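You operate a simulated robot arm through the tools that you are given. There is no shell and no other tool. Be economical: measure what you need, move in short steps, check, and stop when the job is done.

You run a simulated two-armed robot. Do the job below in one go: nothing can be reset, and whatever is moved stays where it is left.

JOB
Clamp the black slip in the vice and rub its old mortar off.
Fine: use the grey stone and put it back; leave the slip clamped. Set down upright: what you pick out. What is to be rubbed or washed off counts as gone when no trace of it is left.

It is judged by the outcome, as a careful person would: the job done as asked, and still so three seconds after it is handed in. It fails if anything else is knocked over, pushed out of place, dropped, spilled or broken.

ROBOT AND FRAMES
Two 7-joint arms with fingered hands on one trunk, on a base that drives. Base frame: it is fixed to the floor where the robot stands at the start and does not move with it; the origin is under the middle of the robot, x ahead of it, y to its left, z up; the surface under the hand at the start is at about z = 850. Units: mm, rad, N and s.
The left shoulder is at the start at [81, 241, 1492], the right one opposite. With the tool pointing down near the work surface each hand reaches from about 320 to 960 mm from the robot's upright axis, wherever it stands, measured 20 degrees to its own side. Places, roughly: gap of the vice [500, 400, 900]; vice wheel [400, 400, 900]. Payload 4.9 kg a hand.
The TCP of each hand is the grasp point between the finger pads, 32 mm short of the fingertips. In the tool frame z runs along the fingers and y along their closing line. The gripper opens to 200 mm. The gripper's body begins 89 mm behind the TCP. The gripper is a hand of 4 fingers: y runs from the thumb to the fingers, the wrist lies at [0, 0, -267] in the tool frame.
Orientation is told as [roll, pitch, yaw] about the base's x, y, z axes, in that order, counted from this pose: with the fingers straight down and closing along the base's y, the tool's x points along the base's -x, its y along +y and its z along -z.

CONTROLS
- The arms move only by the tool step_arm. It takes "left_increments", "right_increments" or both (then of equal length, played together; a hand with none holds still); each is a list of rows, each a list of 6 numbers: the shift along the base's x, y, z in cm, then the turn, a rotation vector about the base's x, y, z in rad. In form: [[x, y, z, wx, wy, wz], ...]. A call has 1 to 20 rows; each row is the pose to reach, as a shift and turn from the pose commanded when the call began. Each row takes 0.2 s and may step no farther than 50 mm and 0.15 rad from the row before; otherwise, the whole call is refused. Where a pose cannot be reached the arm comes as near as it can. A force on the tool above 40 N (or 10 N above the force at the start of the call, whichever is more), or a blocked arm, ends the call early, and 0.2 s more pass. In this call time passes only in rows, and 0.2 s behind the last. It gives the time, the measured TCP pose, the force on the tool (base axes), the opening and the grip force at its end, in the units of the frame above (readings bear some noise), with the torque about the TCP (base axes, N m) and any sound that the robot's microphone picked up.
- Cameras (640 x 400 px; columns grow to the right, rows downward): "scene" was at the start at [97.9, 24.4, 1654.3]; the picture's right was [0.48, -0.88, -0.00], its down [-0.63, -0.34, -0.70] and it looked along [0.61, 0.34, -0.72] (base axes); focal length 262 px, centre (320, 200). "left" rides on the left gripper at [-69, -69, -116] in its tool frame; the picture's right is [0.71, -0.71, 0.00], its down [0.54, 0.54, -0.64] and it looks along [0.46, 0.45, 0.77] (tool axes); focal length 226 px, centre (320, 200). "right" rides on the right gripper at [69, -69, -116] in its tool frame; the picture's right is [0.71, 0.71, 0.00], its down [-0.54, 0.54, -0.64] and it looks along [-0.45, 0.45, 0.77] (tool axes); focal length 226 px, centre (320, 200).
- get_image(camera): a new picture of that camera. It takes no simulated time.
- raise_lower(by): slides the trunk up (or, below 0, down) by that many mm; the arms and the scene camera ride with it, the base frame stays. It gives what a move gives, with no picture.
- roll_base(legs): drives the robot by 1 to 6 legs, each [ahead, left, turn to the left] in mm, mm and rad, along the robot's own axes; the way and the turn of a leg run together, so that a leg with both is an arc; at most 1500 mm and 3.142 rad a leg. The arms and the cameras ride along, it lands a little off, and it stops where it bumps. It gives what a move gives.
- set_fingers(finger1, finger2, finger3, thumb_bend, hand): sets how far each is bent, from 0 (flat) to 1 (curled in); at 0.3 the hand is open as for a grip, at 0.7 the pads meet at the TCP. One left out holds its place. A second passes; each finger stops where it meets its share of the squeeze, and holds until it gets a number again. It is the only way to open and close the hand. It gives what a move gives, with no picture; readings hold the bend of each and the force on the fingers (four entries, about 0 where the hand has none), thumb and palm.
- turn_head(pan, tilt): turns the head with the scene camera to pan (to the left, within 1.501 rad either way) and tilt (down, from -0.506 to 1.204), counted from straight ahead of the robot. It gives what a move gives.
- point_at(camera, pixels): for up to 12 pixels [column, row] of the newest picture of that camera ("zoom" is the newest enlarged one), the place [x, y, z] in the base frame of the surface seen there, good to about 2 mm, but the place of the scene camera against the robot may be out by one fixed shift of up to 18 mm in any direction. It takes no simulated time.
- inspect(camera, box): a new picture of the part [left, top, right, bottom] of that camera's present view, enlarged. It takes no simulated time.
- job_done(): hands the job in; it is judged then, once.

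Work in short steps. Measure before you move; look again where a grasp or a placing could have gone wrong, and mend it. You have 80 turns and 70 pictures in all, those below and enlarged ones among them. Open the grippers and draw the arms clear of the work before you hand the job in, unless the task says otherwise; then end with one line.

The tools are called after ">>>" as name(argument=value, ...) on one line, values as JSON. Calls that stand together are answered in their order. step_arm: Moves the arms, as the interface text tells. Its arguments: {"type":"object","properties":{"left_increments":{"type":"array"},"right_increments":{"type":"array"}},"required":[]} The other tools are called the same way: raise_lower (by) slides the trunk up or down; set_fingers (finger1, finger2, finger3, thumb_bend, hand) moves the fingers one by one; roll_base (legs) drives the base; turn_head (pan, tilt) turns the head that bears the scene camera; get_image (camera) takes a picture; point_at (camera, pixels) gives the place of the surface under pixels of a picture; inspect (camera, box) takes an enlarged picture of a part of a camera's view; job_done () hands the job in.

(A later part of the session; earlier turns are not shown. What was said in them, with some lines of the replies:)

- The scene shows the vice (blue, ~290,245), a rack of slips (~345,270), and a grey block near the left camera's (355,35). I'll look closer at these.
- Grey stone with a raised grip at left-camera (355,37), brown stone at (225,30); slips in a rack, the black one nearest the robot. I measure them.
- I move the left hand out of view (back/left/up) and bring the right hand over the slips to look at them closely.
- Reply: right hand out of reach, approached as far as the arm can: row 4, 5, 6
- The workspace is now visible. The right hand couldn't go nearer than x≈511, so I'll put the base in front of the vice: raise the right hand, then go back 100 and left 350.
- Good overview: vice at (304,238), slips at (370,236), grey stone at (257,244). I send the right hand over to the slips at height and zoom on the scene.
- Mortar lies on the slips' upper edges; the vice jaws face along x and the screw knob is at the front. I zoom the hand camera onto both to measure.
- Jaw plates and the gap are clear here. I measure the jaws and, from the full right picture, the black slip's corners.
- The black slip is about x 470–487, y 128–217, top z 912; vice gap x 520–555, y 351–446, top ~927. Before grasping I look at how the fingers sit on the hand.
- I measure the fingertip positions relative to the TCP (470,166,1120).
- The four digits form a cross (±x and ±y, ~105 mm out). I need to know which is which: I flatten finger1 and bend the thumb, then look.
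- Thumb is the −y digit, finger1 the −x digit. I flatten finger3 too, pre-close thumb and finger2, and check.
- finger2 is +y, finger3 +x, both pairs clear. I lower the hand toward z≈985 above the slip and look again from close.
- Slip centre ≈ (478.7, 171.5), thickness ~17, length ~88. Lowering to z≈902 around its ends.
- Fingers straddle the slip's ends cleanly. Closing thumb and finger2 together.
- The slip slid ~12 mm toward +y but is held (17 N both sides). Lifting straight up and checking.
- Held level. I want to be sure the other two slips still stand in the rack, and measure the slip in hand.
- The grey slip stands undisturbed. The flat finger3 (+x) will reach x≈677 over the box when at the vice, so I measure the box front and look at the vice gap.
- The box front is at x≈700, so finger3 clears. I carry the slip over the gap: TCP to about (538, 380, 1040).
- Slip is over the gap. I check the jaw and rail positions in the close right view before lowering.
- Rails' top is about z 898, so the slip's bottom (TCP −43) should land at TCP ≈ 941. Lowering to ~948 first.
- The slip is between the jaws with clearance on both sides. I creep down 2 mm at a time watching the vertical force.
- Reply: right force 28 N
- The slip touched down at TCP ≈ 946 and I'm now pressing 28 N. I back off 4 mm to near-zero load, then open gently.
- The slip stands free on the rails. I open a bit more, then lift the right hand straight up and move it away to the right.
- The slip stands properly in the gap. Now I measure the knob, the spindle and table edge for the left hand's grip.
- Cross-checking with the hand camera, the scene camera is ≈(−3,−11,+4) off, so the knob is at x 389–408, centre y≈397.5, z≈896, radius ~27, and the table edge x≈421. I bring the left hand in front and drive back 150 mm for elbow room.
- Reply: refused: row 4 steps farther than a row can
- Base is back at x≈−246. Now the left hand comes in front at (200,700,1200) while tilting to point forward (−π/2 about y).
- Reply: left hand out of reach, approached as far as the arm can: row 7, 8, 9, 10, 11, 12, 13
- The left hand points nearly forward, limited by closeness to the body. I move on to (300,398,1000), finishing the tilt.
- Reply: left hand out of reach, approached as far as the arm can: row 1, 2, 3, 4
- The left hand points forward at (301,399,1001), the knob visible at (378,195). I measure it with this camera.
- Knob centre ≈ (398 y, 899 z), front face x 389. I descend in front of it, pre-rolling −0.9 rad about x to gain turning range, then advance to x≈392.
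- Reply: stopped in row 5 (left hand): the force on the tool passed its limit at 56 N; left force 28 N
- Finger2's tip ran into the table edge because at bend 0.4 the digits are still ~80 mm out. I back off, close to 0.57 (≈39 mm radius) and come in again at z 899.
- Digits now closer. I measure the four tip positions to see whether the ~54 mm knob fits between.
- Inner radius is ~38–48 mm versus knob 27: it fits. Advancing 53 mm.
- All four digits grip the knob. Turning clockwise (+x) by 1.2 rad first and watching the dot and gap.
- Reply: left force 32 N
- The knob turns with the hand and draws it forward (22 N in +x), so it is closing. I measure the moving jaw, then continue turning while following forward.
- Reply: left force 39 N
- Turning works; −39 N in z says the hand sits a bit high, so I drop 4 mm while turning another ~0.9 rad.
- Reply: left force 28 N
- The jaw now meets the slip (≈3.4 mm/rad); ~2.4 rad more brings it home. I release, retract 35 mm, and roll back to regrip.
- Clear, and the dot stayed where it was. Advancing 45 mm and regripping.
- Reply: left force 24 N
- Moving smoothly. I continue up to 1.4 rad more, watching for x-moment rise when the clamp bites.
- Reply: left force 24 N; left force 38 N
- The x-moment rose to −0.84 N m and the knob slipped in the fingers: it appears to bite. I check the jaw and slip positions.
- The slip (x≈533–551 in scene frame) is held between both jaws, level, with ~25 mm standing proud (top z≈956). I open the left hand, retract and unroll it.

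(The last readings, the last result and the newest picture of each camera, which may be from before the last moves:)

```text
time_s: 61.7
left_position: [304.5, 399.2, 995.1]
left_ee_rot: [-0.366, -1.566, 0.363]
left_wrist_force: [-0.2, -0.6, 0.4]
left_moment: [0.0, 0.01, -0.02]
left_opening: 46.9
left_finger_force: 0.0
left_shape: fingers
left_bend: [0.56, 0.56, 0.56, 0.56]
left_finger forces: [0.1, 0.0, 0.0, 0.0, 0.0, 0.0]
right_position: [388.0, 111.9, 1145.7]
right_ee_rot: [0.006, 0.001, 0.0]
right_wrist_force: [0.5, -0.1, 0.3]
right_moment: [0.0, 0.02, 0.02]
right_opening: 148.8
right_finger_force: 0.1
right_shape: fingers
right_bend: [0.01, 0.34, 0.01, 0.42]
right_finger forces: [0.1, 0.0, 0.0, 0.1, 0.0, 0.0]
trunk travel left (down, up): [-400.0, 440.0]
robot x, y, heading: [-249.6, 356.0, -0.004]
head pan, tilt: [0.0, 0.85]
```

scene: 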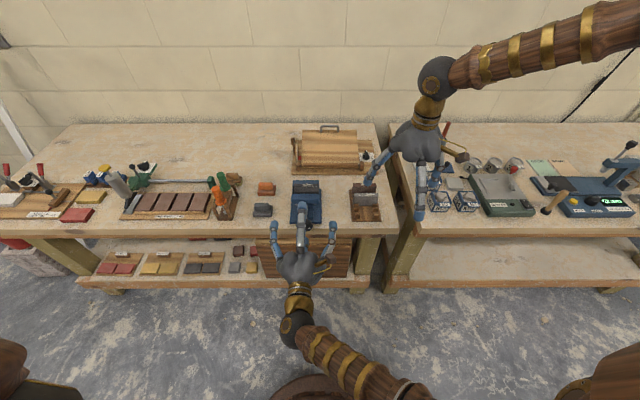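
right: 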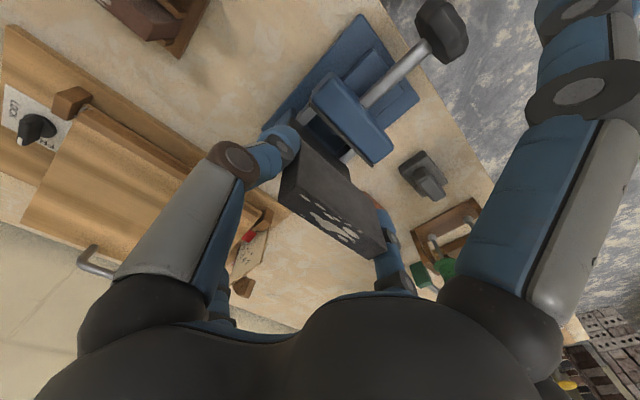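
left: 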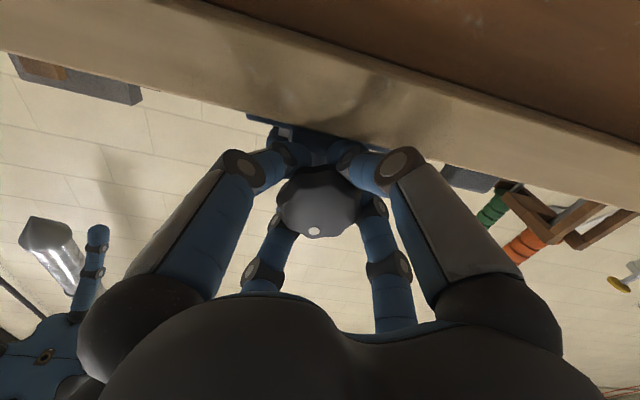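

Now tilt the left hand back to pointing down while moving above the grey stone (≈500,566,1090).

>>> step_arm(left_increments=[[0, 1, 2.5, 0, 0.131, 0], [0, 2, 5, 0, 0.262, 0], [0, 3.5, 7.5, 0, 0.393, 0], [1, 5, 10, 0, 0.524, 0], [2, 6.5, 11, 0, 0.654, 0], [4, 8, 12, 0, 0.785, 0], [6, 9.5, 12, 0, 0.916, 0], [8.5, 11, 12, 0, 1.047, 0], [11, 12.5, 12, 0, 1.178, 0], [13.5, 14, 12, 0, 1.309, 0], [16.5, 15.5, 11, 0, 1.44, 0], [19.5, 16.7, 10, 0, 1.568, 0], [19.5, 16.7, 10, 0, 1.568, 0]])

>>> set_fingers(hand="left", finger1=0.5, finger2=0.5, finger3=0.5, thumb_bend=0.5)

>>> get_image(camera="left")

```text
time_s: 62.6
left_position: [299.9, 448.4, 1056.6]
left_ee_rot: [0.461, -1.115, -0.532]
left_wrist_force: [-0.6, -0.7, 0.3]
left_moment: [0.02, -0.03, 0.02]
left_opening: 47.4
left_finger_force: 0.1
left_shape: fingers
left_bend: [0.56, 0.56, 0.56, 0.56]
left_finger forces: [0.0, 0.1, 0.0, 0.0, 0.0, 0.0]
right_position: [388.1, 113.2, 1145.0]
right_ee_rot: [0.004, -0.001, 0.003]
right_wrist_force: [-0.2, -0.2, 0.7]
right_moment: [-0.01, -0.01, -0.01]
right_opening: 148.5
right_finger_force: 0.1
right_shape: fingers
right_bend: [0.01, 0.34, 0.01, 0.42]
right_finger forces: [0.0, 0.0, 0.1, 0.0, 0.1, 0.1]
trunk travel left (down, up): [-400.0, 440.0]
robot x, y, heading: [-247.1, 352.5, -0.002]
head pan, tilt: [0.0, 0.85]
stopped in row 4 (left hand): the arm was blocked; the commanded pose is now the measured one
```

```text
time_s: 63.6
left_position: [299.2, 448.1, 1056.7]
left_ee_rot: [0.46, -1.116, -0.531]
left_wrist_force: [0.1, -0.5, 1.6]
left_moment: [0.04, -0.04, 0.03]
left_opening: 68.8
left_finger_force: 0.0
left_shape: fingers
left_bend: [0.5, 0.5, 0.5, 0.5]
left_finger forces: [0.0, 0.0, 0.0, 0.1, 0.0, 0.0]
right_position: [389.3, 113.6, 1145.0]
right_ee_rot: [0.004, -0.001, 0.002]
right_wrist_force: [1.1, -0.5, -0.3]
right_moment: [0.0, 0.02, -0.01]
right_opening: 148.2
right_finger_force: 0.1
right_shape: fingers
right_bend: [0.01, 0.34, 0.01, 0.42]
right_finger forces: [0.0, 0.0, 0.0, 0.0, 0.0, 0.0]
trunk travel left (down, up): [-400.0, 440.0]
robot x, y, heading: [-245.1, 344.4, 0.001]
head pan, tilt: [0.0, 0.85]
```

```text
21 pictures are left
```

left: 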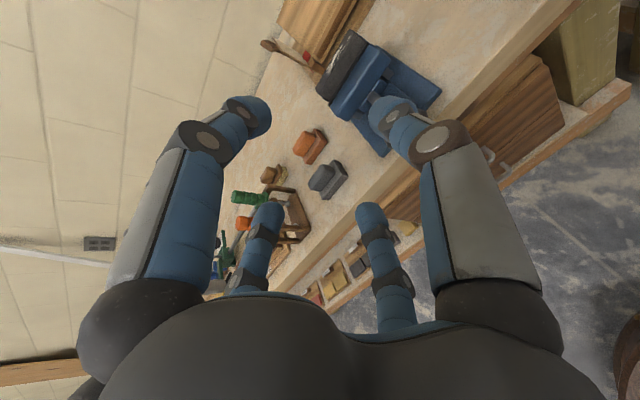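

The arm was blocked mid-air at row 4; I look at the scene to see what.

>>> get_image(camera="scene")

```text
20 pictures are left
```

scene: 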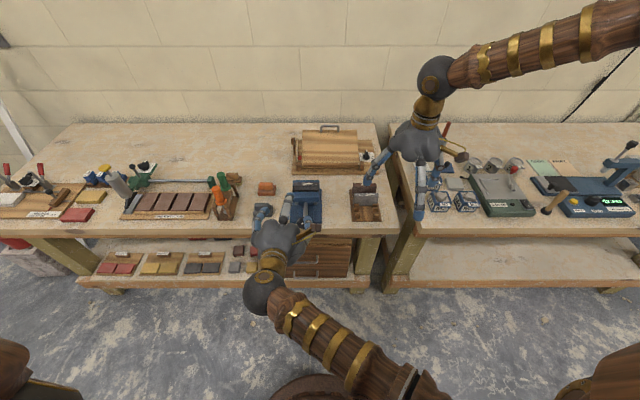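

The left elbow is folded tight in front of the body. I first extend the hand forward and up (x +160, z +120, y +80) to free the elbow before tilting.

>>> step_arm(left_increments=[[2, 0.5, 3, 0, 0, 0], [4, 1, 6, 0, 0, 0], [6, 2, 9, 0, 0, 0], [9, 3.5, 11, 0, 0, 0], [12, 5, 12, 0, 0, 0], [14, 6.5, 12, 0, 0, 0], [16, 8, 12, 0, 0, 0]])

>>> step_arm(left_increments=[[0.5, 0.5, 0, -0.011, 0.116, 0.021], [1, 1, 0, -0.022, 0.233, 0.043], [1.5, 1.5, 0, -0.033, 0.349, 0.064], [2, 2, 0, -0.044, 0.465, 0.085], [2.5, 2.5, 0, -0.055, 0.581, 0.107], [3, 3, 0, -0.065, 0.698, 0.128], [3.3, 3.5, 0, -0.076, 0.814, 0.149], [3.6, 3.8, 0, -0.087, 0.93, 0.17], [3.9, 3.8, 0, -0.098, 1.047, 0.192], [3.9, 3.8, 0, -0.109, 1.163, 0.213], [3.9, 3.8, 0, -0.109, 1.163, 0.213]])

```text
time_s: 65.2
left_position: [463.4, 527.5, 1176.3]
left_ee_rot: [0.453, -1.116, -0.525]
left_wrist_force: [1.0, 1.0, 0.2]
left_moment: [-0.01, 0.01, 0.0]
left_opening: 69.1
left_finger_force: 0.0
left_shape: fingers
left_bend: [0.5, 0.5, 0.5, 0.5]
left_finger forces: [0.0, 0.0, 0.1, 0.0, 0.1, 0.0]
right_position: [390.0, 114.2, 1145.0]
right_ee_rot: [0.002, 0.001, 0.004]
right_wrist_force: [0.8, 0.5, 0.1]
right_moment: [0.0, 0.02, 0.02]
right_opening: 148.5
right_finger_force: 0.1
right_shape: fingers
right_bend: [0.01, 0.34, 0.01, 0.42]
right_finger forces: [0.1, 0.0, 0.0, 0.1, 0.0, 0.0]
trunk travel left (down, up): [-400.0, 440.0]
robot x, y, heading: [-250.7, 352.3, -0.0]
head pan, tilt: [0.0, 0.85]
```

```text
time_s: 67.6
left_position: [499.5, 564.5, 1177.8]
left_ee_rot: [0.002, 0.002, 0.003]
left_wrist_force: [0.4, 0.2, 0.6]
left_moment: [0.0, -0.04, 0.02]
left_opening: 69.4
left_finger_force: 0.0
left_shape: fingers
left_bend: [0.5, 0.5, 0.5, 0.5]
left_finger forces: [0.0, 0.1, 0.0, 0.0, 0.0, 0.0]
right_position: [388.8, 113.5, 1146.7]
right_ee_rot: [0.006, -0.002, 0.003]
right_wrist_force: [-0.3, 0.2, -0.9]
right_moment: [0.0, -0.02, -0.03]
right_opening: 148.2
right_finger_force: 0.0
right_shape: fingers
right_bend: [0.01, 0.34, 0.01, 0.42]
right_finger forces: [0.1, 0.0, 0.0, 0.0, 0.0, 0.0]
trunk travel left (down, up): [-400.0, 440.0]
robot x, y, heading: [-249.2, 350.5, -0.003]
head pan, tilt: [0.0, 0.85]
```

Excellent: the left hand points down above the stone. I lower to z≈1030 and look at the stone.

>>> step_arm(left_increments=[[0, 0, -5, 0, 0, 0], [0, 0, -10, 0, 0, 0], [0, 0, -14.5, 0, 0, 0], [0, 0, -14.5, 0, 0, 0]])

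>>> inspect(camera="left", box=[200, 60, 440, 240])

```text
time_s: 68.6
left_position: [499.8, 563.6, 1032.4]
left_ee_rot: [0.0, 0.0, -0.001]
left_wrist_force: [-0.4, 0.7, 0.9]
left_moment: [-0.01, 0.02, 0.0]
left_opening: 69.0
left_finger_force: 0.0
left_shape: fingers
left_bend: [0.5, 0.5, 0.5, 0.5]
left_finger forces: [0.0, 0.0, 0.1, 0.0, 0.1, 0.1]
right_position: [389.6, 113.0, 1144.9]
right_ee_rot: [0.006, 0.0, 0.005]
right_wrist_force: [0.6, -0.2, -1.3]
right_moment: [0.03, 0.03, -0.04]
right_opening: 148.6
right_finger_force: 0.1
right_shape: fingers
right_bend: [0.01, 0.34, 0.01, 0.42]
right_finger forces: [0.1, 0.0, 0.1, 0.1, 0.1, 0.0]
trunk travel left (down, up): [-400.0, 440.0]
robot x, y, heading: [-247.5, 352.4, 0.001]
head pan, tilt: [0.0, 0.85]
```

```text
2.22 times, centred on (320, 150) of left
```

zoom: 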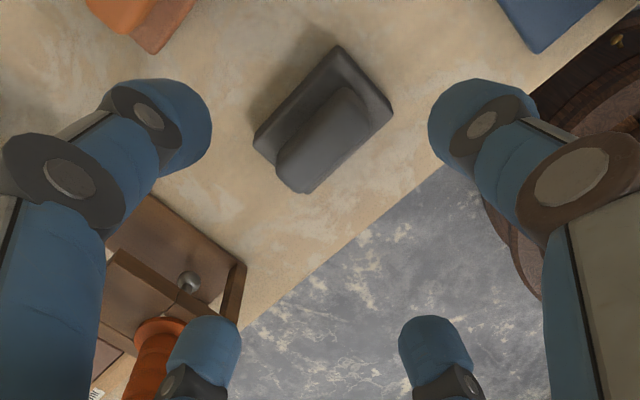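

>>> point_at(camera="zoom", pixels=[[338, 48], [391, 115], [256, 140], [365, 100], [305, 188], [345, 92], [282, 165], [335, 125], [325, 145], [320, 110], [350, 70], [375, 120]])

```text
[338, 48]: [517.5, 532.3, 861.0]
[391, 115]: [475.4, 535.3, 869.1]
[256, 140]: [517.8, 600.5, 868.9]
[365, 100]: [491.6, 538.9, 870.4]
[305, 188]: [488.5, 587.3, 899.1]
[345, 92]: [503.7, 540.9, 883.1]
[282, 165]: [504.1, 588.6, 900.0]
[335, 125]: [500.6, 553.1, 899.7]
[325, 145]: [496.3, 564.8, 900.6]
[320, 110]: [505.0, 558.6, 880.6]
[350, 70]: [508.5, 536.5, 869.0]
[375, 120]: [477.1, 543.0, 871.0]
```

Handle: x 486–506, y 541–590, top z 900; base top z 869. I narrow the digits to 0.55 and lower onto it at (496,566,906).

>>> set_fingers(hand="left", finger1=0.55, finger2=0.55, finger3=0.55, thumb_bend=0.55)

>>> step_arm(left_increments=[[-0.3, 0.25, -4, 0, 0, 0], [-0.35, 0.25, -8, 0, 0, 0], [-0.35, 0.25, -11, 0, 0, 0], [-0.35, 0.25, -12.5, 0, 0, 0], [-0.35, 0.25, -12.5, 0, 0, 0]])

>>> set_fingers(hand="left", finger2=0.75, thumb_bend=0.75, finger1=0.75, finger3=0.75)

>>> get_image(camera="left")

```text
time_s: 69.6
left_position: [499.0, 564.7, 1032.0]
left_ee_rot: [0.002, 0.001, 0.003]
left_wrist_force: [-0.2, -0.3, -0.4]
left_moment: [0.01, 0.0, 0.04]
left_opening: 51.6
left_finger_force: 0.2
left_shape: fingers
left_bend: [0.55, 0.55, 0.55, 0.55]
left_finger forces: [0.0, 0.0, 0.0, 0.1, 0.1, 0.0]
right_position: [389.2, 112.7, 1146.0]
right_ee_rot: [0.005, -0.003, 0.001]
right_wrist_force: [-0.4, 0.3, -0.1]
right_moment: [0.01, -0.02, -0.02]
right_opening: 148.5
right_finger_force: 0.2
right_shape: fingers
right_bend: [0.01, 0.34, 0.01, 0.42]
right_finger forces: [0.0, 0.0, 0.0, 0.0, 0.1, 0.1]
trunk travel left (down, up): [-400.0, 440.0]
robot x, y, heading: [-249.8, 354.1, -0.001]
head pan, tilt: [0.0, 0.85]
```

```text
time_s: 70.8
left_position: [495.9, 568.8, 906.0]
left_ee_rot: [0.003, 0.002, 0.002]
left_wrist_force: [0.2, 0.0, 0.1]
left_moment: [0.01, 0.03, -0.04]
left_opening: 51.1
left_finger_force: 0.2
left_shape: fingers
left_bend: [0.55, 0.55, 0.55, 0.55]
left_finger forces: [0.1, 0.1, 0.0, 0.0, 0.1, 0.0]
right_position: [389.1, 113.5, 1145.3]
right_ee_rot: [0.005, -0.003, 0.003]
right_wrist_force: [0.4, 0.7, -0.5]
right_moment: [0.02, 0.01, -0.03]
right_opening: 148.2
right_finger_force: 0.1
right_shape: fingers
right_bend: [0.01, 0.34, 0.01, 0.42]
right_finger forces: [0.1, 0.0, 0.0, 0.0, 0.1, 0.1]
trunk travel left (down, up): [-400.0, 440.0]
robot x, y, heading: [-248.8, 346.8, -0.001]
head pan, tilt: [0.0, 0.85]
```

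```text
time_s: 71.8
left_position: [496.8, 567.1, 908.0]
left_ee_rot: [0.0, -0.002, 0.0]
left_wrist_force: [3.3, -4.1, 14.1]
left_moment: [0.33, 0.06, -0.03]
left_opening: 21.4
left_finger_force: 29.6
left_shape: fingers
left_bend: [0.67, 0.57, 0.65, 0.64]
left_finger forces: [9.0, 15.4, 8.6, 0.0, 26.1, 0.0]
right_position: [389.0, 112.3, 1145.7]
right_ee_rot: [0.003, -0.002, 0.003]
right_wrist_force: [-0.6, 0.2, 0.7]
right_moment: [0.0, 0.02, 0.0]
right_opening: 148.7
right_finger_force: 0.1
right_shape: fingers
right_bend: [0.01, 0.34, 0.01, 0.42]
right_finger forces: [0.0, 0.1, 0.0, 0.0, 0.0, 0.0]
trunk travel left (down, up): [-400.0, 440.0]
robot x, y, heading: [-243.7, 350.0, 0.001]
head pan, tilt: [0.0, 0.85]
```

```text
18 pictures are left
```

left: 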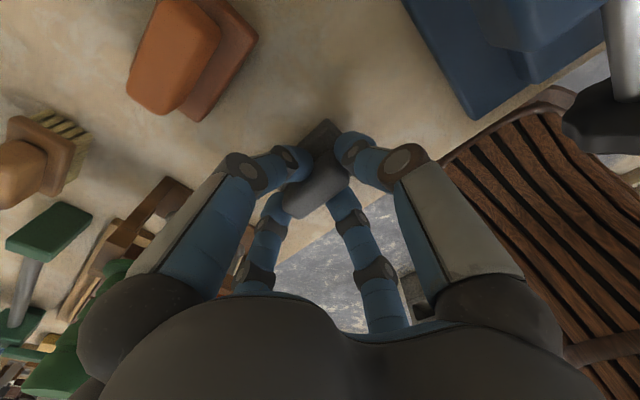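

The handle is gripped by all four digits. Lifting straight up and checking the hold.

>>> step_arm(left_increments=[[0, 0, 3, 0, 0, 0], [0, 0, 7, 0, 0, 0], [0, 0, 11, 0, 0, 0], [0, 0, 15, 0, 0, 0], [0, 0, 15, 0, 0, 0]])

>>> inspect(camera="left", box=[220, 80, 420, 240])

>>> point_at(camera="zoom", pixels=[[320, 115], [330, 200], [290, 250], [310, 150], [350, 170], [270, 190], [330, 105], [300, 110]])

>>> inspect(camera="scene", box=[230, 110, 350, 230])

```text
time_s: 73.0
left_position: [496.6, 568.9, 1057.6]
left_ee_rot: [0.003, 0.003, 0.001]
left_wrist_force: [0.2, -0.3, -1.6]
left_moment: [0.04, 0.06, 0.0]
left_opening: 19.7
left_finger_force: 27.7
left_shape: fingers
left_bend: [0.67, 0.57, 0.66, 0.65]
left_finger forces: [7.3, 16.6, 6.7, 0.1, 24.8, 0.0]
right_position: [388.8, 114.3, 1144.8]
right_ee_rot: [0.006, 0.0, 0.004]
right_wrist_force: [1.2, 0.4, 0.6]
right_moment: [0.01, 0.01, -0.01]
right_opening: 148.6
right_finger_force: 0.0
right_shape: fingers
right_bend: [0.01, 0.34, 0.01, 0.42]
right_finger forces: [0.0, 0.1, 0.0, 0.1, 0.1, 0.1]
trunk travel left (down, up): [-400.0, 440.0]
robot x, y, heading: [-249.5, 350.0, 0.001]
head pan, tilt: [0.0, 0.85]
```

```text
2.50 times, centred on (320, 160) of left
```

zoom: 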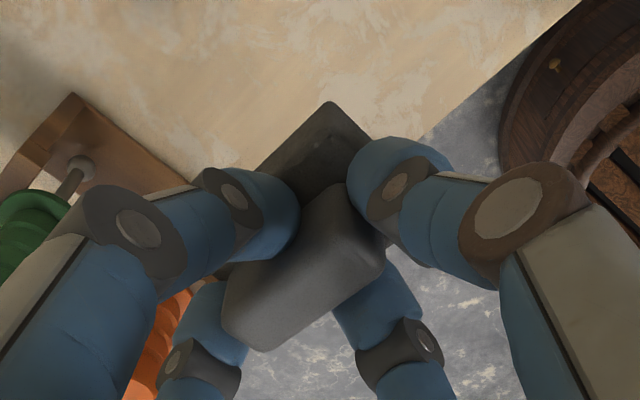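

```text
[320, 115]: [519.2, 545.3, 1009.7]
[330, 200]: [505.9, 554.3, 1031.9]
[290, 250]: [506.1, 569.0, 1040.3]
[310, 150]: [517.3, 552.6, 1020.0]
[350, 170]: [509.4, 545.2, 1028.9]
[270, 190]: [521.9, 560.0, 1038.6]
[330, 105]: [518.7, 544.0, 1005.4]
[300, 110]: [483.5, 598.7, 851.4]
```

```text
3.33 times, centred on (290, 170) of scene
```

zoom: 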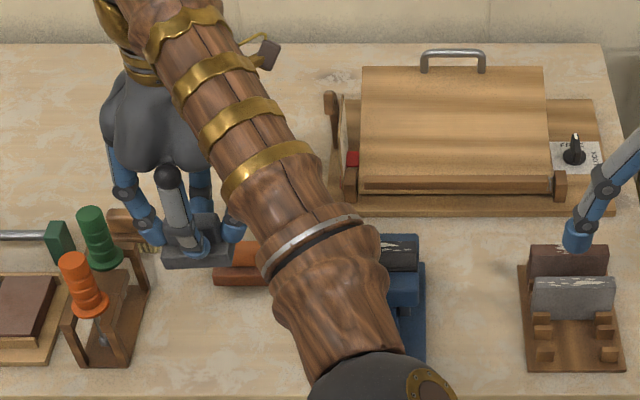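

The stone is held level, offset ≈ +10 mm in y from the TCP, its sole at TCP −57. Carrying it over the slip: TCP (546, 388.5, 1040).

>>> step_arm(left_increments=[[1, -4, 0, 0, 0, 0], [2, -8, 0, 0, 0, 0], [3, -12, 0, 0, 0, 0], [4, -15, 0, 0, 0, 0], [5, -18, 0, 0, 0, 0], [5, -18, -1.5, 0, 0, 0], [5, -18, -1.5, 0, 0, 0]])

>>> get_image(camera="left")

```text
time_s: 74.6
left_position: [545.9, 388.0, 1042.6]
left_ee_rot: [0.003, 0.0, 0.002]
left_wrist_force: [-0.8, 0.4, -1.8]
left_moment: [-0.05, 0.0, 0.02]
left_opening: 19.8
left_finger_force: 27.5
left_shape: fingers
left_bend: [0.67, 0.57, 0.66, 0.65]
left_finger forces: [7.3, 16.2, 6.4, 0.0, 24.0, 0.1]
right_position: [389.5, 114.5, 1145.4]
right_ee_rot: [0.006, -0.002, 0.002]
right_wrist_force: [-0.8, -0.5, 0.2]
right_moment: [0.01, 0.0, 0.03]
right_opening: 148.3
right_finger_force: 0.0
right_shape: fingers
right_bend: [0.01, 0.34, 0.01, 0.42]
right_finger forces: [0.0, 0.0, 0.0, 0.1, 0.0, 0.0]
trunk travel left (down, up): [-400.0, 440.0]
robot x, y, heading: [-245.1, 349.8, -0.0]
head pan, tilt: [0.0, 0.85]
```

```text
15 pictures are left
```

left: 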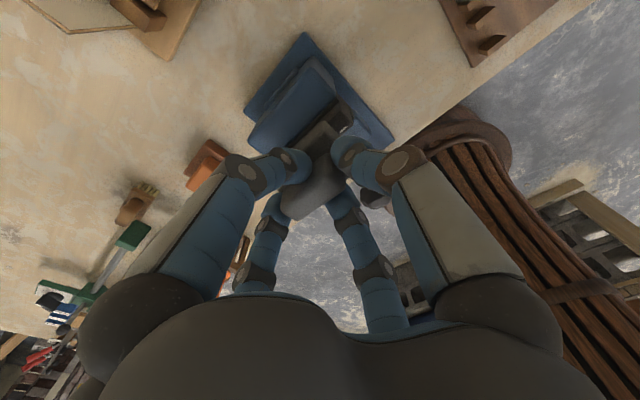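

Above the slip with nothing else beneath. I lower until the stone touches (expected TCP z ≈ 1013).

>>> step_arm(left_increments=[[0, 0, -1, 0, 0, 0], [0, 0, -2, 0, 0, 0], [0, 0, -2.5, 0, 0, 0], [0, 0, -2.9, 0, 0, 0]])

>>> step_arm(left_increments=[[0, 0, -0.2, 0, 0, 0], [0, 0, -0.3, 0, 0, 0]])

```text
time_s: 75.6
left_position: [545.1, 388.6, 1016.2]
left_ee_rot: [0.0, -0.006, 0.002]
left_wrist_force: [2.1, 0.1, 18.7]
left_moment: [0.88, -0.06, -0.07]
left_opening: 20.0
left_finger_force: 36.1
left_shape: fingers
left_bend: [0.67, 0.57, 0.66, 0.65]
left_finger forces: [9.3, 31.2, 7.3, 0.0, 25.0, 0.1]
right_position: [386.9, 112.8, 1147.9]
right_ee_rot: [0.005, -0.002, 0.003]
right_wrist_force: [0.2, -0.4, -0.9]
right_moment: [0.0, -0.02, 0.01]
right_opening: 148.4
right_finger_force: 0.2
right_shape: fingers
right_bend: [0.01, 0.34, 0.01, 0.42]
right_finger forces: [0.1, 0.0, 0.0, 0.1, 0.0, 0.0]
trunk travel left (down, up): [-400.0, 440.0]
robot x, y, heading: [-249.5, 351.1, 0.001]
head pan, tilt: [0.0, 0.85]
```

```text
time_s: 76.3
left_position: [547.5, 388.9, 1015.6]
left_ee_rot: [0.001, -0.008, 0.002]
left_wrist_force: [-5.3, 0.5, 24.3]
left_moment: [1.15, 0.35, -0.01]
left_opening: 19.9
left_finger_force: 40.3
left_shape: fingers
left_bend: [0.67, 0.56, 0.66, 0.65]
left_finger forces: [7.0, 36.6, 14.9, 0.0, 22.3, 0.1]
right_position: [388.0, 114.4, 1146.3]
right_ee_rot: [0.007, -0.002, 0.003]
right_wrist_force: [-0.7, 0.1, -0.4]
right_moment: [0.01, 0.03, -0.02]
right_opening: 148.6
right_finger_force: 0.0
right_shape: fingers
right_bend: [0.01, 0.34, 0.01, 0.42]
right_finger forces: [0.0, 0.0, 0.0, 0.0, 0.0, 0.0]
trunk travel left (down, up): [-400.0, 440.0]
robot x, y, heading: [-248.9, 351.9, -0.002]
head pan, tilt: [0.0, 0.85]
stopped in row 2 (left hand): the force on the tool passed its limit at 41 N (the readings are from after the stop); the commanded pose is now the measured one
```

Contact with ~24 N. I ease up slightly and rub back and forth along y.

>>> step_arm(left_increments=[[0, 0, 0.1, 0, 0, 0], [0, 1.2, 0.1, 0, 0, 0], [0, 2.4, 0.1, 0, 0, 0], [0, 1.2, 0.1, 0, 0, 0], [0, 0, 0.1, 0, 0, 0], [0, -1.2, 0.1, 0, 0, 0], [0, -2.4, 0.1, 0, 0, 0], [0, -1.2, 0.1, 0, 0, 0], [0, 0, 0.1, 0, 0, 0], [0, 1.2, 0.1, 0, 0, 0], [0, 2.4, 0.1, 0, 0, 0], [0, 1.2, 0.1, 0, 0, 0], [0, 0, 0.1, 0, 0, 0], [0, -1.2, 0.1, 0, 0, 0], [0, -2.4, 0.1, 0, 0, 0], [0, -1.2, 0.1, 0, 0, 0], [0, 0, 0.1, 0, 0, 0]])

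```text
time_s: 79.9
left_position: [545.3, 384.3, 1016.3]
left_ee_rot: [0.005, -0.01, -0.003]
left_wrist_force: [-0.1, -10.3, 33.7]
left_moment: [0.88, -0.03, 0.02]
left_opening: 17.7
left_finger_force: 43.5
left_shape: fingers
left_bend: [0.67, 0.56, 0.66, 0.64]
left_finger forces: [7.9, 43.3, 7.1, 0.0, 28.4, 0.0]
right_position: [385.4, 109.1, 1146.4]
right_ee_rot: [0.008, -0.004, 0.0]
right_wrist_force: [0.7, 0.5, -0.6]
right_moment: [-0.01, -0.01, 0.02]
right_opening: 148.8
right_finger_force: 0.2
right_shape: fingers
right_bend: [0.01, 0.34, 0.01, 0.42]
right_finger forces: [0.0, 0.1, 0.1, 0.2, 0.0, 0.1]
trunk travel left (down, up): [-400.0, 440.0]
robot x, y, heading: [-251.5, 346.9, -0.004]
head pan, tilt: [0.0, 0.85]
```

Strokes ran fully under ~30 N. One more set with slightly wider travel, then I'll lift and look.

>>> step_arm(left_increments=[[0, 0, 0.15, 0, 0, 0], [0, 1.5, 0.15, 0, 0, 0], [0, 3, 0.15, 0, 0, 0], [0.3, 1.5, 0.15, 0, 0, 0], [0.3, 0, 0.15, 0, 0, 0], [0.3, -1.5, 0.15, 0, 0, 0], [0.3, -2.8, 0.15, 0, 0, 0], [0, -1.5, 0.15, 0, 0, 0], [0, 0, 0.15, 0, 0, 0], [-0.3, 1.5, 0.15, 0, 0, 0], [-0.3, 3, 0.15, 0, 0, 0], [-0.3, 1.5, 0.15, 0, 0, 0], [-0.3, 0, 0.15, 0, 0, 0], [-0.3, -1.5, 0.15, 0, 0, 0], [-0.3, -2.8, 0.15, 0, 0, 0], [0, -1.5, 0.15, 0, 0, 0], [0, 0, 0.15, 0, 0, 0], [0, 0.5, 2, 0, 0, 0], [0, 2, 5, 0, 0, 0]])

>>> step_arm(left_increments=[[0, 4, 2, 0, 0, 0], [-1, 8, 2, 0, 0, 0], [-2, 12, 2, 0, 0, 0], [-4, 15, 2, 0, 0, 0]])

>>> get_image(camera="scene")

>>> get_image(camera="right")

```text
time_s: 83.9
left_position: [545.7, 406.4, 1063.8]
left_ee_rot: [0.0, -0.004, 0.0]
left_wrist_force: [-0.6, 0.6, -2.9]
left_moment: [0.0, -0.04, 0.02]
left_opening: 16.6
left_finger_force: 25.2
left_shape: fingers
left_bend: [0.67, 0.56, 0.66, 0.65]
left_finger forces: [8.1, 15.9, 6.3, 0.0, 19.2, 0.0]
right_position: [387.5, 113.0, 1145.3]
right_ee_rot: [0.005, -0.002, 0.003]
right_wrist_force: [-1.4, 0.4, 0.6]
right_moment: [0.02, -0.03, 0.01]
right_opening: 148.4
right_finger_force: 0.1
right_shape: fingers
right_bend: [0.01, 0.34, 0.01, 0.42]
right_finger forces: [0.0, 0.1, 0.1, 0.1, 0.0, 0.0]
trunk travel left (down, up): [-400.0, 440.0]
robot x, y, heading: [-248.0, 353.0, 0.0]
head pan, tilt: [0.0, 0.85]
```

```text
time_s: 84.9
left_position: [506.3, 557.5, 1082.3]
left_ee_rot: [-0.001, -0.002, 0.0]
left_wrist_force: [-0.7, 0.2, -1.1]
left_moment: [-0.04, 0.02, -0.02]
left_opening: 16.8
left_finger_force: 24.9
left_shape: fingers
left_bend: [0.67, 0.56, 0.66, 0.65]
left_finger forces: [7.9, 15.7, 6.2, 0.0, 19.2, 0.0]
right_position: [388.6, 114.3, 1145.5]
right_ee_rot: [0.003, -0.002, 0.002]
right_wrist_force: [-0.2, 0.4, -0.6]
right_moment: [0.01, 0.01, 0.0]
right_opening: 148.5
right_finger_force: 0.1
right_shape: fingers
right_bend: [0.01, 0.34, 0.01, 0.42]
right_finger forces: [0.0, 0.0, 0.0, 0.0, 0.1, 0.0]
trunk travel left (down, up): [-400.0, 440.0]
robot x, y, heading: [-248.9, 350.8, 0.0]
head pan, tilt: [0.0, 0.85]
```

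```text
14 pictures are left
```

scene: 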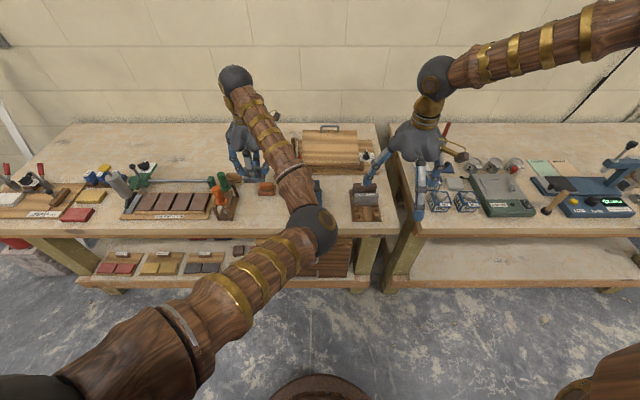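

```text
13 pictures are left
```

right: 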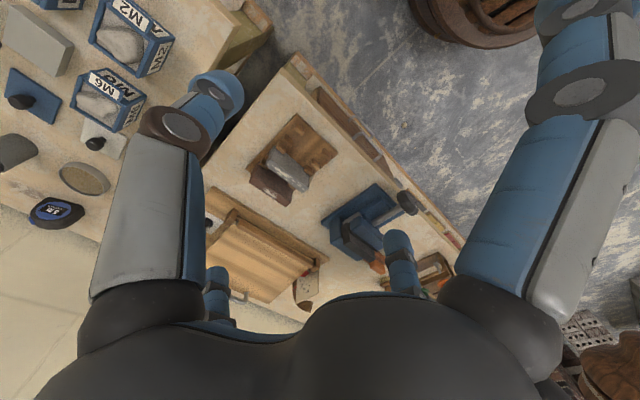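

The elbow hides the vice from the head, but the right camera sees it at (360,225); I enlarge there.

>>> inspect(camera="right", box=[330, 195, 400, 265])

```text
5.71 times, centred on (365, 230) of right
```

zoom: 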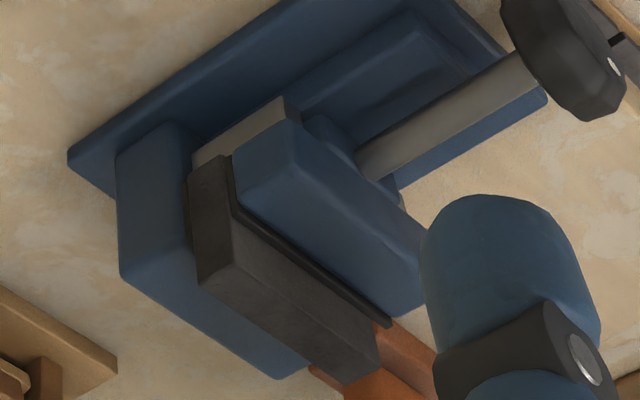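

The top edge looks clean. I enlarge further to check for traces before putting the stone back.

>>> inspect(camera="right", box=[348, 220, 374, 244])

```text
16.00 times, centred on (361, 232) of right
```

zoom: 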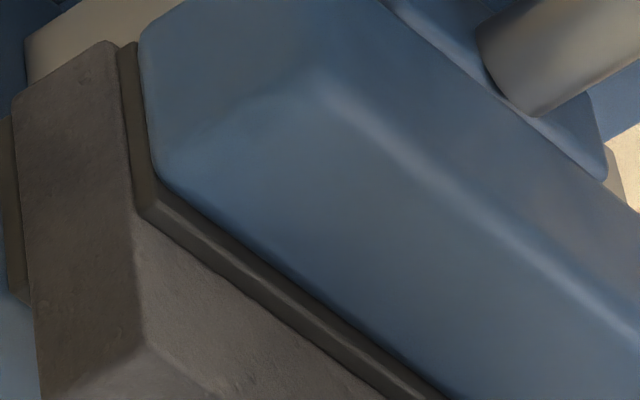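

That framed the front side; the top strip is lower, around (356,253).

>>> inspect(camera="right", box=[337, 236, 379, 266])

```text
13.33 times, centred on (358, 251) of right
```

zoom: 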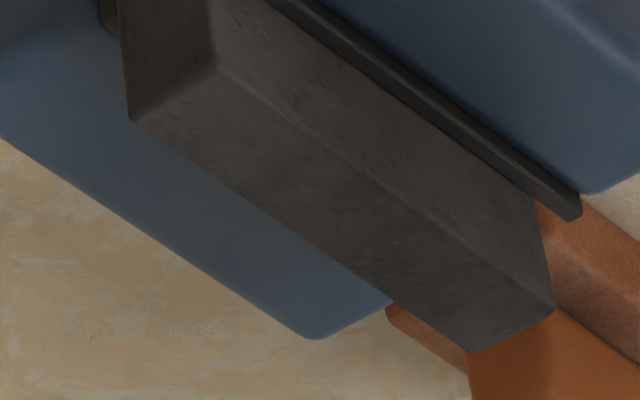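

The top face is completely clean. Now I measure how the stone sits in the left hand before returning it.

>>> inspect(camera="left", box=[220, 80, 420, 240])

>>> point_at(camera="zoom", pixels=[[330, 105], [320, 115], [340, 108], [325, 112], [365, 138], [270, 165], [290, 140], [230, 340], [262, 350], [225, 310]])

```text
2.50 times, centred on (320, 160) of left
```

zoom: 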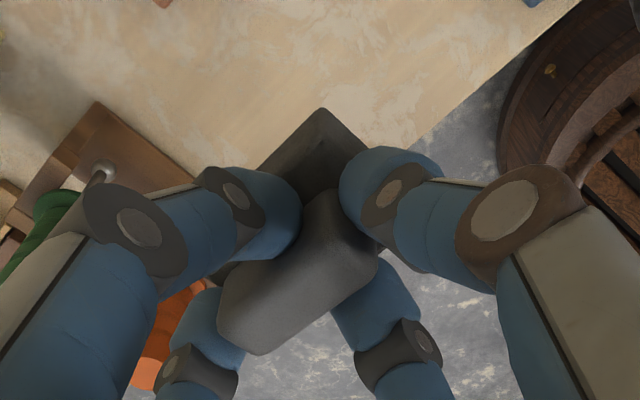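

```text
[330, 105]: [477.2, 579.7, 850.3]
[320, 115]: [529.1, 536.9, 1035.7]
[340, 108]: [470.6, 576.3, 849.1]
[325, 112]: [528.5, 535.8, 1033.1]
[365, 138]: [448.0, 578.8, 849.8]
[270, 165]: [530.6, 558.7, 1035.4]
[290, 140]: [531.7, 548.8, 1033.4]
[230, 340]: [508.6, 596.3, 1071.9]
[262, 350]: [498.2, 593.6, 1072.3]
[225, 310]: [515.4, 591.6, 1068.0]
```

The stone's corner sits at TCP (+24.5,−23); to put it back at its original corner (518,533.5) the TCP goes to (493.5,556.5). I move there and lower to ~918.

>>> step_arm(left_increments=[[-1.25, -0.1, -3, 0, 0, 0], [-1.25, -0.1, -7, 0, 0, 0], [-1.25, -0.1, -11, 0, 0, 0], [-1.25, -0.1, -14, 0, 0, 0], [-1.25, -0.1, -16.2, 0, 0, 0], [-1.25, -0.1, -16.2, 0, 0, 0]])

>>> step_arm(left_increments=[[0, 0, -0.3, 0, 0, 0], [0, 0, -0.6, 0, 0, 0], [0, 0, -0.8, 0, 0, 0]])

```text
time_s: 86.3
left_position: [494.9, 557.7, 922.0]
left_ee_rot: [0.0, -0.004, 0.002]
left_wrist_force: [-0.1, 0.0, -2.0]
left_moment: [-0.04, -0.02, 0.01]
left_opening: 16.8
left_finger_force: 24.4
left_shape: fingers
left_bend: [0.67, 0.56, 0.66, 0.65]
left_finger forces: [7.9, 15.5, 6.2, 0.0, 19.1, 0.0]
right_position: [389.2, 113.9, 1145.7]
right_ee_rot: [0.006, -0.003, 0.004]
right_wrist_force: [0.1, 1.2, 0.2]
right_moment: [-0.01, 0.01, -0.01]
right_opening: 148.6
right_finger_force: 0.2
right_shape: fingers
right_bend: [0.01, 0.34, 0.01, 0.42]
right_finger forces: [0.1, 0.1, 0.0, 0.0, 0.0, 0.0]
trunk travel left (down, up): [-400.0, 440.0]
robot x, y, heading: [-253.3, 354.2, -0.002]
head pan, tilt: [0.0, 0.85]
```

```text
time_s: 87.1
left_position: [495.9, 557.3, 914.5]
left_ee_rot: [0.003, -0.003, 0.0]
left_wrist_force: [0.1, 0.2, -2.0]
left_moment: [-0.01, -0.03, 0.02]
left_opening: 16.2
left_finger_force: 24.0
left_shape: fingers
left_bend: [0.67, 0.56, 0.66, 0.65]
left_finger forces: [7.9, 15.3, 6.3, 0.0, 19.1, 0.1]
right_position: [389.6, 113.8, 1146.0]
right_ee_rot: [0.004, -0.002, 0.006]
right_wrist_force: [0.1, 0.3, -0.1]
right_moment: [-0.01, 0.04, 0.03]
right_opening: 148.5
right_finger_force: 0.1
right_shape: fingers
right_bend: [0.01, 0.34, 0.01, 0.42]
right_finger forces: [0.1, 0.0, 0.0, 0.0, 0.0, 0.0]
trunk travel left (down, up): [-400.0, 440.0]
robot x, y, heading: [-250.9, 349.8, 0.0]
head pan, tilt: [0.0, 0.85]
```

No contact yet at 914.5; I creep a few mm more (x −2 mm correction).

>>> step_arm(left_increments=[[-0.15, 0, -0.2, 0, 0, 0], [-0.15, 0, -0.35, 0, 0, 0]])

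>>> step_arm(left_increments=[[0, 0, -0.15, 0, 0, 0], [0, 0, -0.15, 0, 0, 0]])

```text
time_s: 87.7
left_position: [493.3, 557.5, 910.7]
left_ee_rot: [0.001, -0.006, 0.002]
left_wrist_force: [1.1, 0.1, 4.3]
left_moment: [0.25, 0.03, 0.0]
left_opening: 16.4
left_finger_force: 26.5
left_shape: fingers
left_bend: [0.67, 0.56, 0.66, 0.65]
left_finger forces: [9.0, 18.2, 6.5, 0.0, 19.6, 0.0]
right_position: [388.6, 113.4, 1146.2]
right_ee_rot: [0.006, -0.002, 0.004]
right_wrist_force: [0.1, 1.1, 0.5]
right_moment: [0.04, -0.01, -0.03]
right_opening: 148.5
right_finger_force: 0.0
right_shape: fingers
right_bend: [0.01, 0.34, 0.01, 0.42]
right_finger forces: [0.0, 0.0, 0.0, 0.1, 0.0, 0.0]
trunk travel left (down, up): [-400.0, 440.0]
robot x, y, heading: [-250.1, 353.1, -0.003]
head pan, tilt: [0.0, 0.85]
```

```text
time_s: 88.3
left_position: [492.9, 556.6, 909.9]
left_ee_rot: [0.001, -0.007, 0.002]
left_wrist_force: [3.0, -0.4, 15.0]
left_moment: [0.74, -0.03, -0.08]
left_opening: 16.2
left_finger_force: 31.7
left_shape: fingers
left_bend: [0.67, 0.56, 0.66, 0.65]
left_finger forces: [9.3, 26.4, 6.5, 0.0, 20.5, 0.0]
right_position: [388.5, 114.0, 1146.2]
right_ee_rot: [0.005, -0.002, 0.003]
right_wrist_force: [-0.3, -0.5, -1.0]
right_moment: [0.0, 0.01, -0.02]
right_opening: 148.6
right_finger_force: 0.0
right_shape: fingers
right_bend: [0.01, 0.34, 0.01, 0.42]
right_finger forces: [0.0, 0.1, 0.0, 0.0, 0.1, 0.0]
trunk travel left (down, up): [-400.0, 440.0]
robot x, y, heading: [-250.6, 352.2, -0.006]
head pan, tilt: [0.0, 0.85]
```

The stone rests on the bench (15 N). Opening the digits and lifting off.

>>> set_fingers(hand="left", finger1=0.54, finger2=0.49, finger3=0.54, thumb_bend=0.54)

>>> step_arm(left_increments=[[0, 0, 2, 0, 0, 0], [0, 0, 6, 0, 0, 0], [0, 0, 10, 0, 0, 0], [0, 0, 13, 0, 0, 0], [0, 0, 13, 0, 0, 0]])

>>> inspect(camera="left", box=[200, 60, 440, 240])

```text
time_s: 89.3
left_position: [494.4, 557.5, 908.5]
left_ee_rot: [0.002, -0.003, 0.002]
left_wrist_force: [0.3, -0.3, -0.3]
left_moment: [-0.01, 0.0, 0.02]
left_opening: 54.6
left_finger_force: 0.0
left_shape: fingers
left_bend: [0.54, 0.49, 0.54, 0.54]
left_finger forces: [0.0, 0.0, 0.0, 0.0, 0.0, 0.0]
right_position: [388.7, 114.4, 1144.6]
right_ee_rot: [0.006, -0.003, 0.002]
right_wrist_force: [-0.9, 0.2, 0.9]
right_moment: [-0.02, -0.02, 0.0]
right_opening: 148.4
right_finger_force: 0.0
right_shape: fingers
right_bend: [0.01, 0.34, 0.01, 0.42]
right_finger forces: [0.0, 0.0, 0.1, 0.0, 0.0, 0.0]
trunk travel left (down, up): [-400.0, 440.0]
robot x, y, heading: [-245.5, 349.5, -0.003]
head pan, tilt: [0.0, 0.85]
```

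```text
time_s: 90.5
left_position: [493.8, 557.7, 1040.2]
left_ee_rot: [-0.002, -0.004, 0.003]
left_wrist_force: [0.2, -1.1, 0.4]
left_moment: [0.02, -0.01, 0.01]
left_opening: 54.3
left_finger_force: 0.2
left_shape: fingers
left_bend: [0.54, 0.49, 0.54, 0.54]
left_finger forces: [0.1, 0.1, 0.0, 0.1, 0.1, 0.0]
right_position: [388.7, 114.7, 1146.0]
right_ee_rot: [0.003, -0.003, 0.004]
right_wrist_force: [-0.1, 0.4, -0.8]
right_moment: [-0.04, 0.02, 0.0]
right_opening: 148.4
right_finger_force: 0.0
right_shape: fingers
right_bend: [0.01, 0.34, 0.01, 0.42]
right_finger forces: [0.0, 0.0, 0.0, 0.0, 0.0, 0.0]
trunk travel left (down, up): [-400.0, 440.0]
robot x, y, heading: [-249.5, 351.5, 0.002]
head pan, tilt: [0.0, 0.85]
```

```text
2.22 times, centred on (320, 150) of left
```

zoom: 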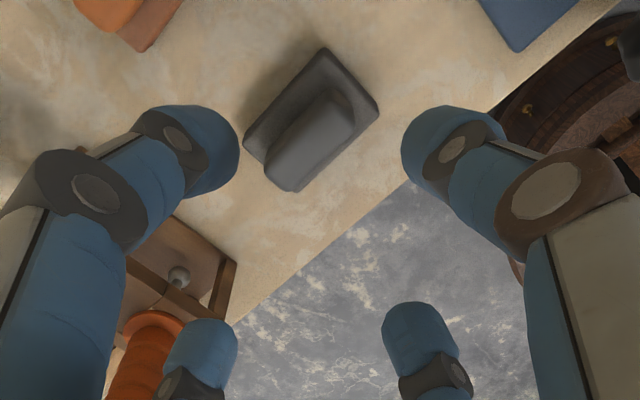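

The stone stands upright; I check its position against the original (corners (475,535), (518,600), (517.5,532)), and move the left arm clear (up, left, back).

>>> point_at(camera="zoom", pixels=[[325, 50], [378, 105], [245, 138], [310, 140], [293, 185]])

>>> step_arm(left_increments=[[0, 0, 5, 0, 0, 0], [0, 0, 10, 0, 0, 0], [0, 0, 15, 0, 0, 0], [0, 3, 19, 0, 0, 0], [0, 7, 21, 0, 0, 0], [0, 12, 21, 0, 0, 0], [0, 16, 21, 0, 0, 0], [-3, 19, 21, 0, 0, 0], [-6, 22, 21, 0, 0, 0], [-9, 25, 21, 0, 0, 0]])

>>> set_fingers(hand="left", finger1=0.3, finger2=0.3, finger3=0.3, thumb_bend=0.3)

>>> set_fingers(hand="right", finger1=0.3, finger2=0.3, finger3=0.3, thumb_bend=0.3)

>>> get_image(camera="scene")

```text
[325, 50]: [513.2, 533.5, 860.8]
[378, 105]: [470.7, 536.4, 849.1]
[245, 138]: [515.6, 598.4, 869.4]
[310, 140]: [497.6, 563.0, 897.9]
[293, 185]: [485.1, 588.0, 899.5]
```

```text
time_s: 92.7
left_position: [402.3, 810.9, 1248.4]
left_ee_rot: [0.001, -0.002, 0.0]
left_wrist_force: [-0.3, 0.2, -0.5]
left_moment: [0.0, 0.0, -0.02]
left_opening: 54.3
left_finger_force: 0.1
left_shape: fingers
left_bend: [0.54, 0.49, 0.54, 0.54]
left_finger forces: [0.0, 0.0, 0.1, 0.0, 0.1, 0.0]
right_position: [389.4, 115.8, 1146.7]
right_ee_rot: [0.004, -0.002, 0.003]
right_wrist_force: [0.1, 0.8, -1.1]
right_moment: [-0.03, 0.0, 0.01]
right_opening: 148.7
right_finger_force: 0.1
right_shape: fingers
right_bend: [0.01, 0.34, 0.01, 0.42]
right_finger forces: [0.1, 0.0, 0.0, 0.0, 0.0, 0.0]
trunk travel left (down, up): [-400.0, 440.0]
robot x, y, heading: [-246.1, 350.6, -0.001]
head pan, tilt: [0.0, 0.85]
```

```text
time_s: 93.7
left_position: [403.3, 807.5, 1248.1]
left_ee_rot: [0.002, -0.002, 0.001]
left_wrist_force: [0.3, -1.0, -0.6]
left_moment: [0.0, 0.01, 0.01]
left_opening: 139.9
left_finger_force: 0.0
left_shape: fingers
left_bend: [0.3, 0.3, 0.3, 0.3]
left_finger forces: [0.0, 0.1, 0.0, 0.0, 0.0, 0.0]
right_position: [389.4, 113.3, 1145.1]
right_ee_rot: [0.006, -0.001, 0.004]
right_wrist_force: [-0.2, 0.1, -0.3]
right_moment: [0.04, -0.01, -0.01]
right_opening: 148.3
right_finger_force: 0.0
right_shape: fingers
right_bend: [0.01, 0.34, 0.01, 0.42]
right_finger forces: [0.0, 0.0, 0.0, 0.0, 0.0, 0.1]
trunk travel left (down, up): [-400.0, 440.0]
robot x, y, heading: [-251.8, 348.0, 0.0]
head pan, tilt: [0.0, 0.85]
```

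```text
time_s: 94.7
left_position: [403.9, 807.3, 1247.9]
left_ee_rot: [0.001, -0.004, 0.002]
left_wrist_force: [-0.4, 0.0, 0.7]
left_moment: [-0.05, -0.02, 0.0]
left_opening: 139.7
left_finger_force: 0.1
left_shape: fingers
left_bend: [0.3, 0.3, 0.3, 0.3]
left_finger forces: [0.1, 0.0, 0.1, 0.0, 0.0, 0.0]
right_position: [389.1, 113.5, 1146.1]
right_ee_rot: [0.006, -0.003, 0.003]
right_wrist_force: [0.3, -0.4, -0.3]
right_moment: [0.02, 0.02, 0.0]
right_opening: 140.2
right_finger_force: 0.0
right_shape: fingers
right_bend: [0.3, 0.3, 0.3, 0.3]
right_finger forces: [0.0, 0.0, 0.1, 0.0, 0.0, 0.0]
trunk travel left (down, up): [-400.0, 440.0]
robot x, y, heading: [-247.8, 353.9, -0.005]
head pan, tilt: [0.0, 0.85]
```

```text
7 pictures are left
```

scene: 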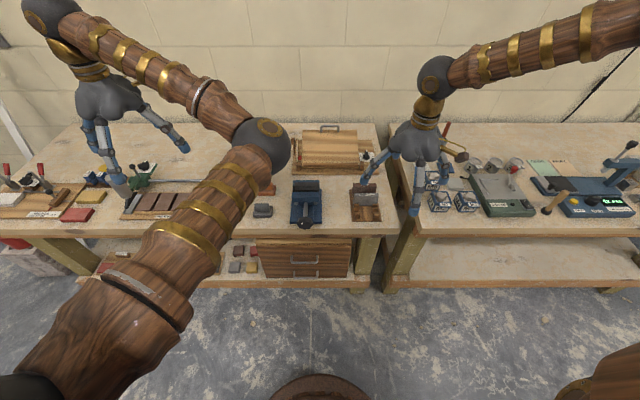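

The stone is within ~3 mm of its old place. Final enlarged look at the vice, slip and neighbours.

>>> inspect(camera="scene", box=[285, 172, 330, 232])

>>> inspect(camera="scene", box=[240, 150, 390, 250])

```text
6.67 times, centred on (308, 202) of scene
```

zoom: 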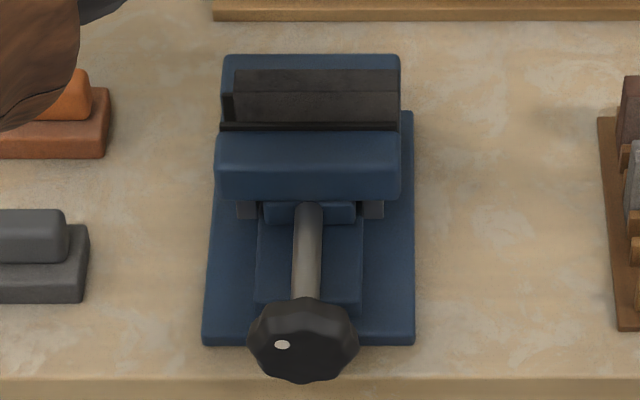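

```text
4.00 times, centred on (315, 200) of scene
```

zoom: 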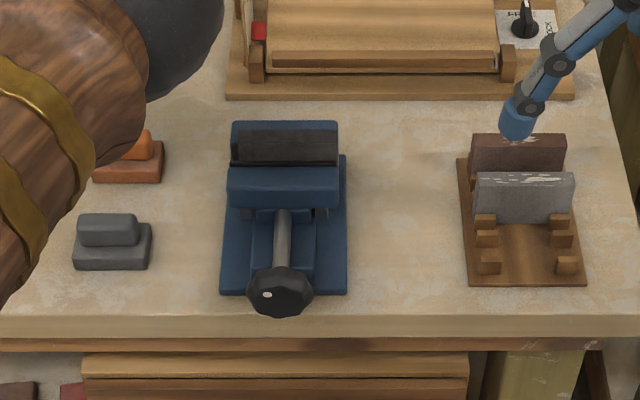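

The knob's dot is at 9 o'clock, whereas at tightening it seemed nearer 12, so I verify that the jaws really still press the slip.

>>> inspect(camera="scene", box=[291, 175, 326, 205])

>>> point_at(camera="zoom", pixels=[[300, 220], [300, 212], [300, 206], [300, 200], [300, 150], [300, 142], [300, 135], [300, 125], [300, 115], [200, 206], [430, 206], [300, 190]])

>>> inspect(camera="right", box=[325, 195, 400, 275])

```text
13.33 times, centred on (308, 190) of scene
```

zoom: 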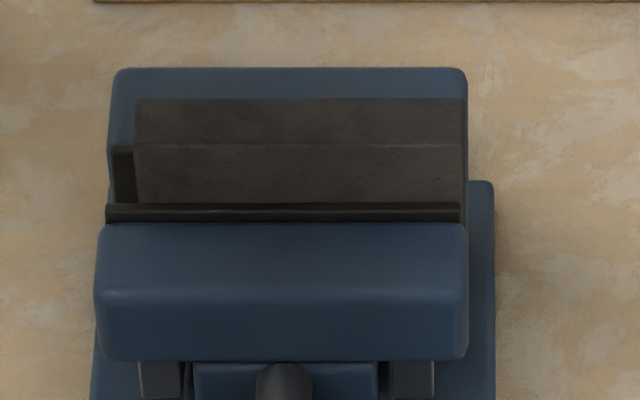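

```text
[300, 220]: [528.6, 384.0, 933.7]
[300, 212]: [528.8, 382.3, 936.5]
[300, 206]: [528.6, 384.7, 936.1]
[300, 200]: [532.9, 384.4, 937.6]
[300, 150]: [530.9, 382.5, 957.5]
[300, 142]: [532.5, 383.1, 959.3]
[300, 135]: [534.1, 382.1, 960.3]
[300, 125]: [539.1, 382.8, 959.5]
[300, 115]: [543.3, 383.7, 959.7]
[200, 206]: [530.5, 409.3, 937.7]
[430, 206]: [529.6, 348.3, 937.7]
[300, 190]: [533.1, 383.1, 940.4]
```

```text
5.00 times, centred on (362, 235) of right
```

zoom: 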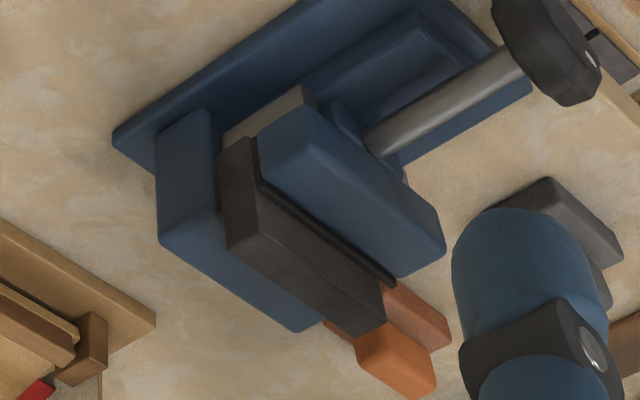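

Jaw edge rows (205/222) and slip edges are unchanged from the tightened view. One last fine look at the plate–slip seam from the right camera.

>>> inspect(camera="right", box=[344, 222, 380, 256])

```text
11.76 times, centred on (362, 239) of right
```

zoom: 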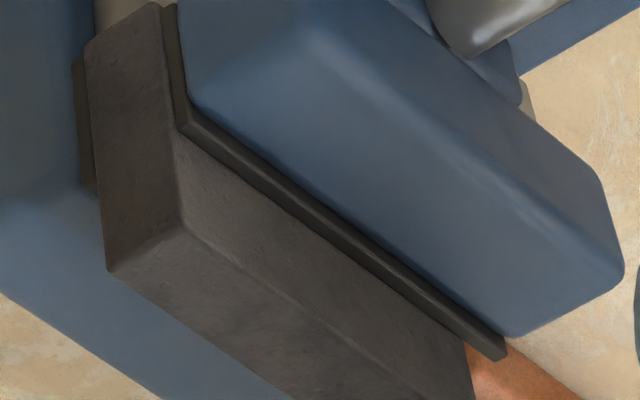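

Both jaw plates sit flush on the slip. It is clean, the stone is back, and both hands are open and clear, so I hand in.

>>> job_done()

```text
The job is handed in.
```

The black slip is clamped in the vice with no mortar left on its top edge, and the grey stone is back upright within about 5 mm of where it was. Both hands are open and clear.
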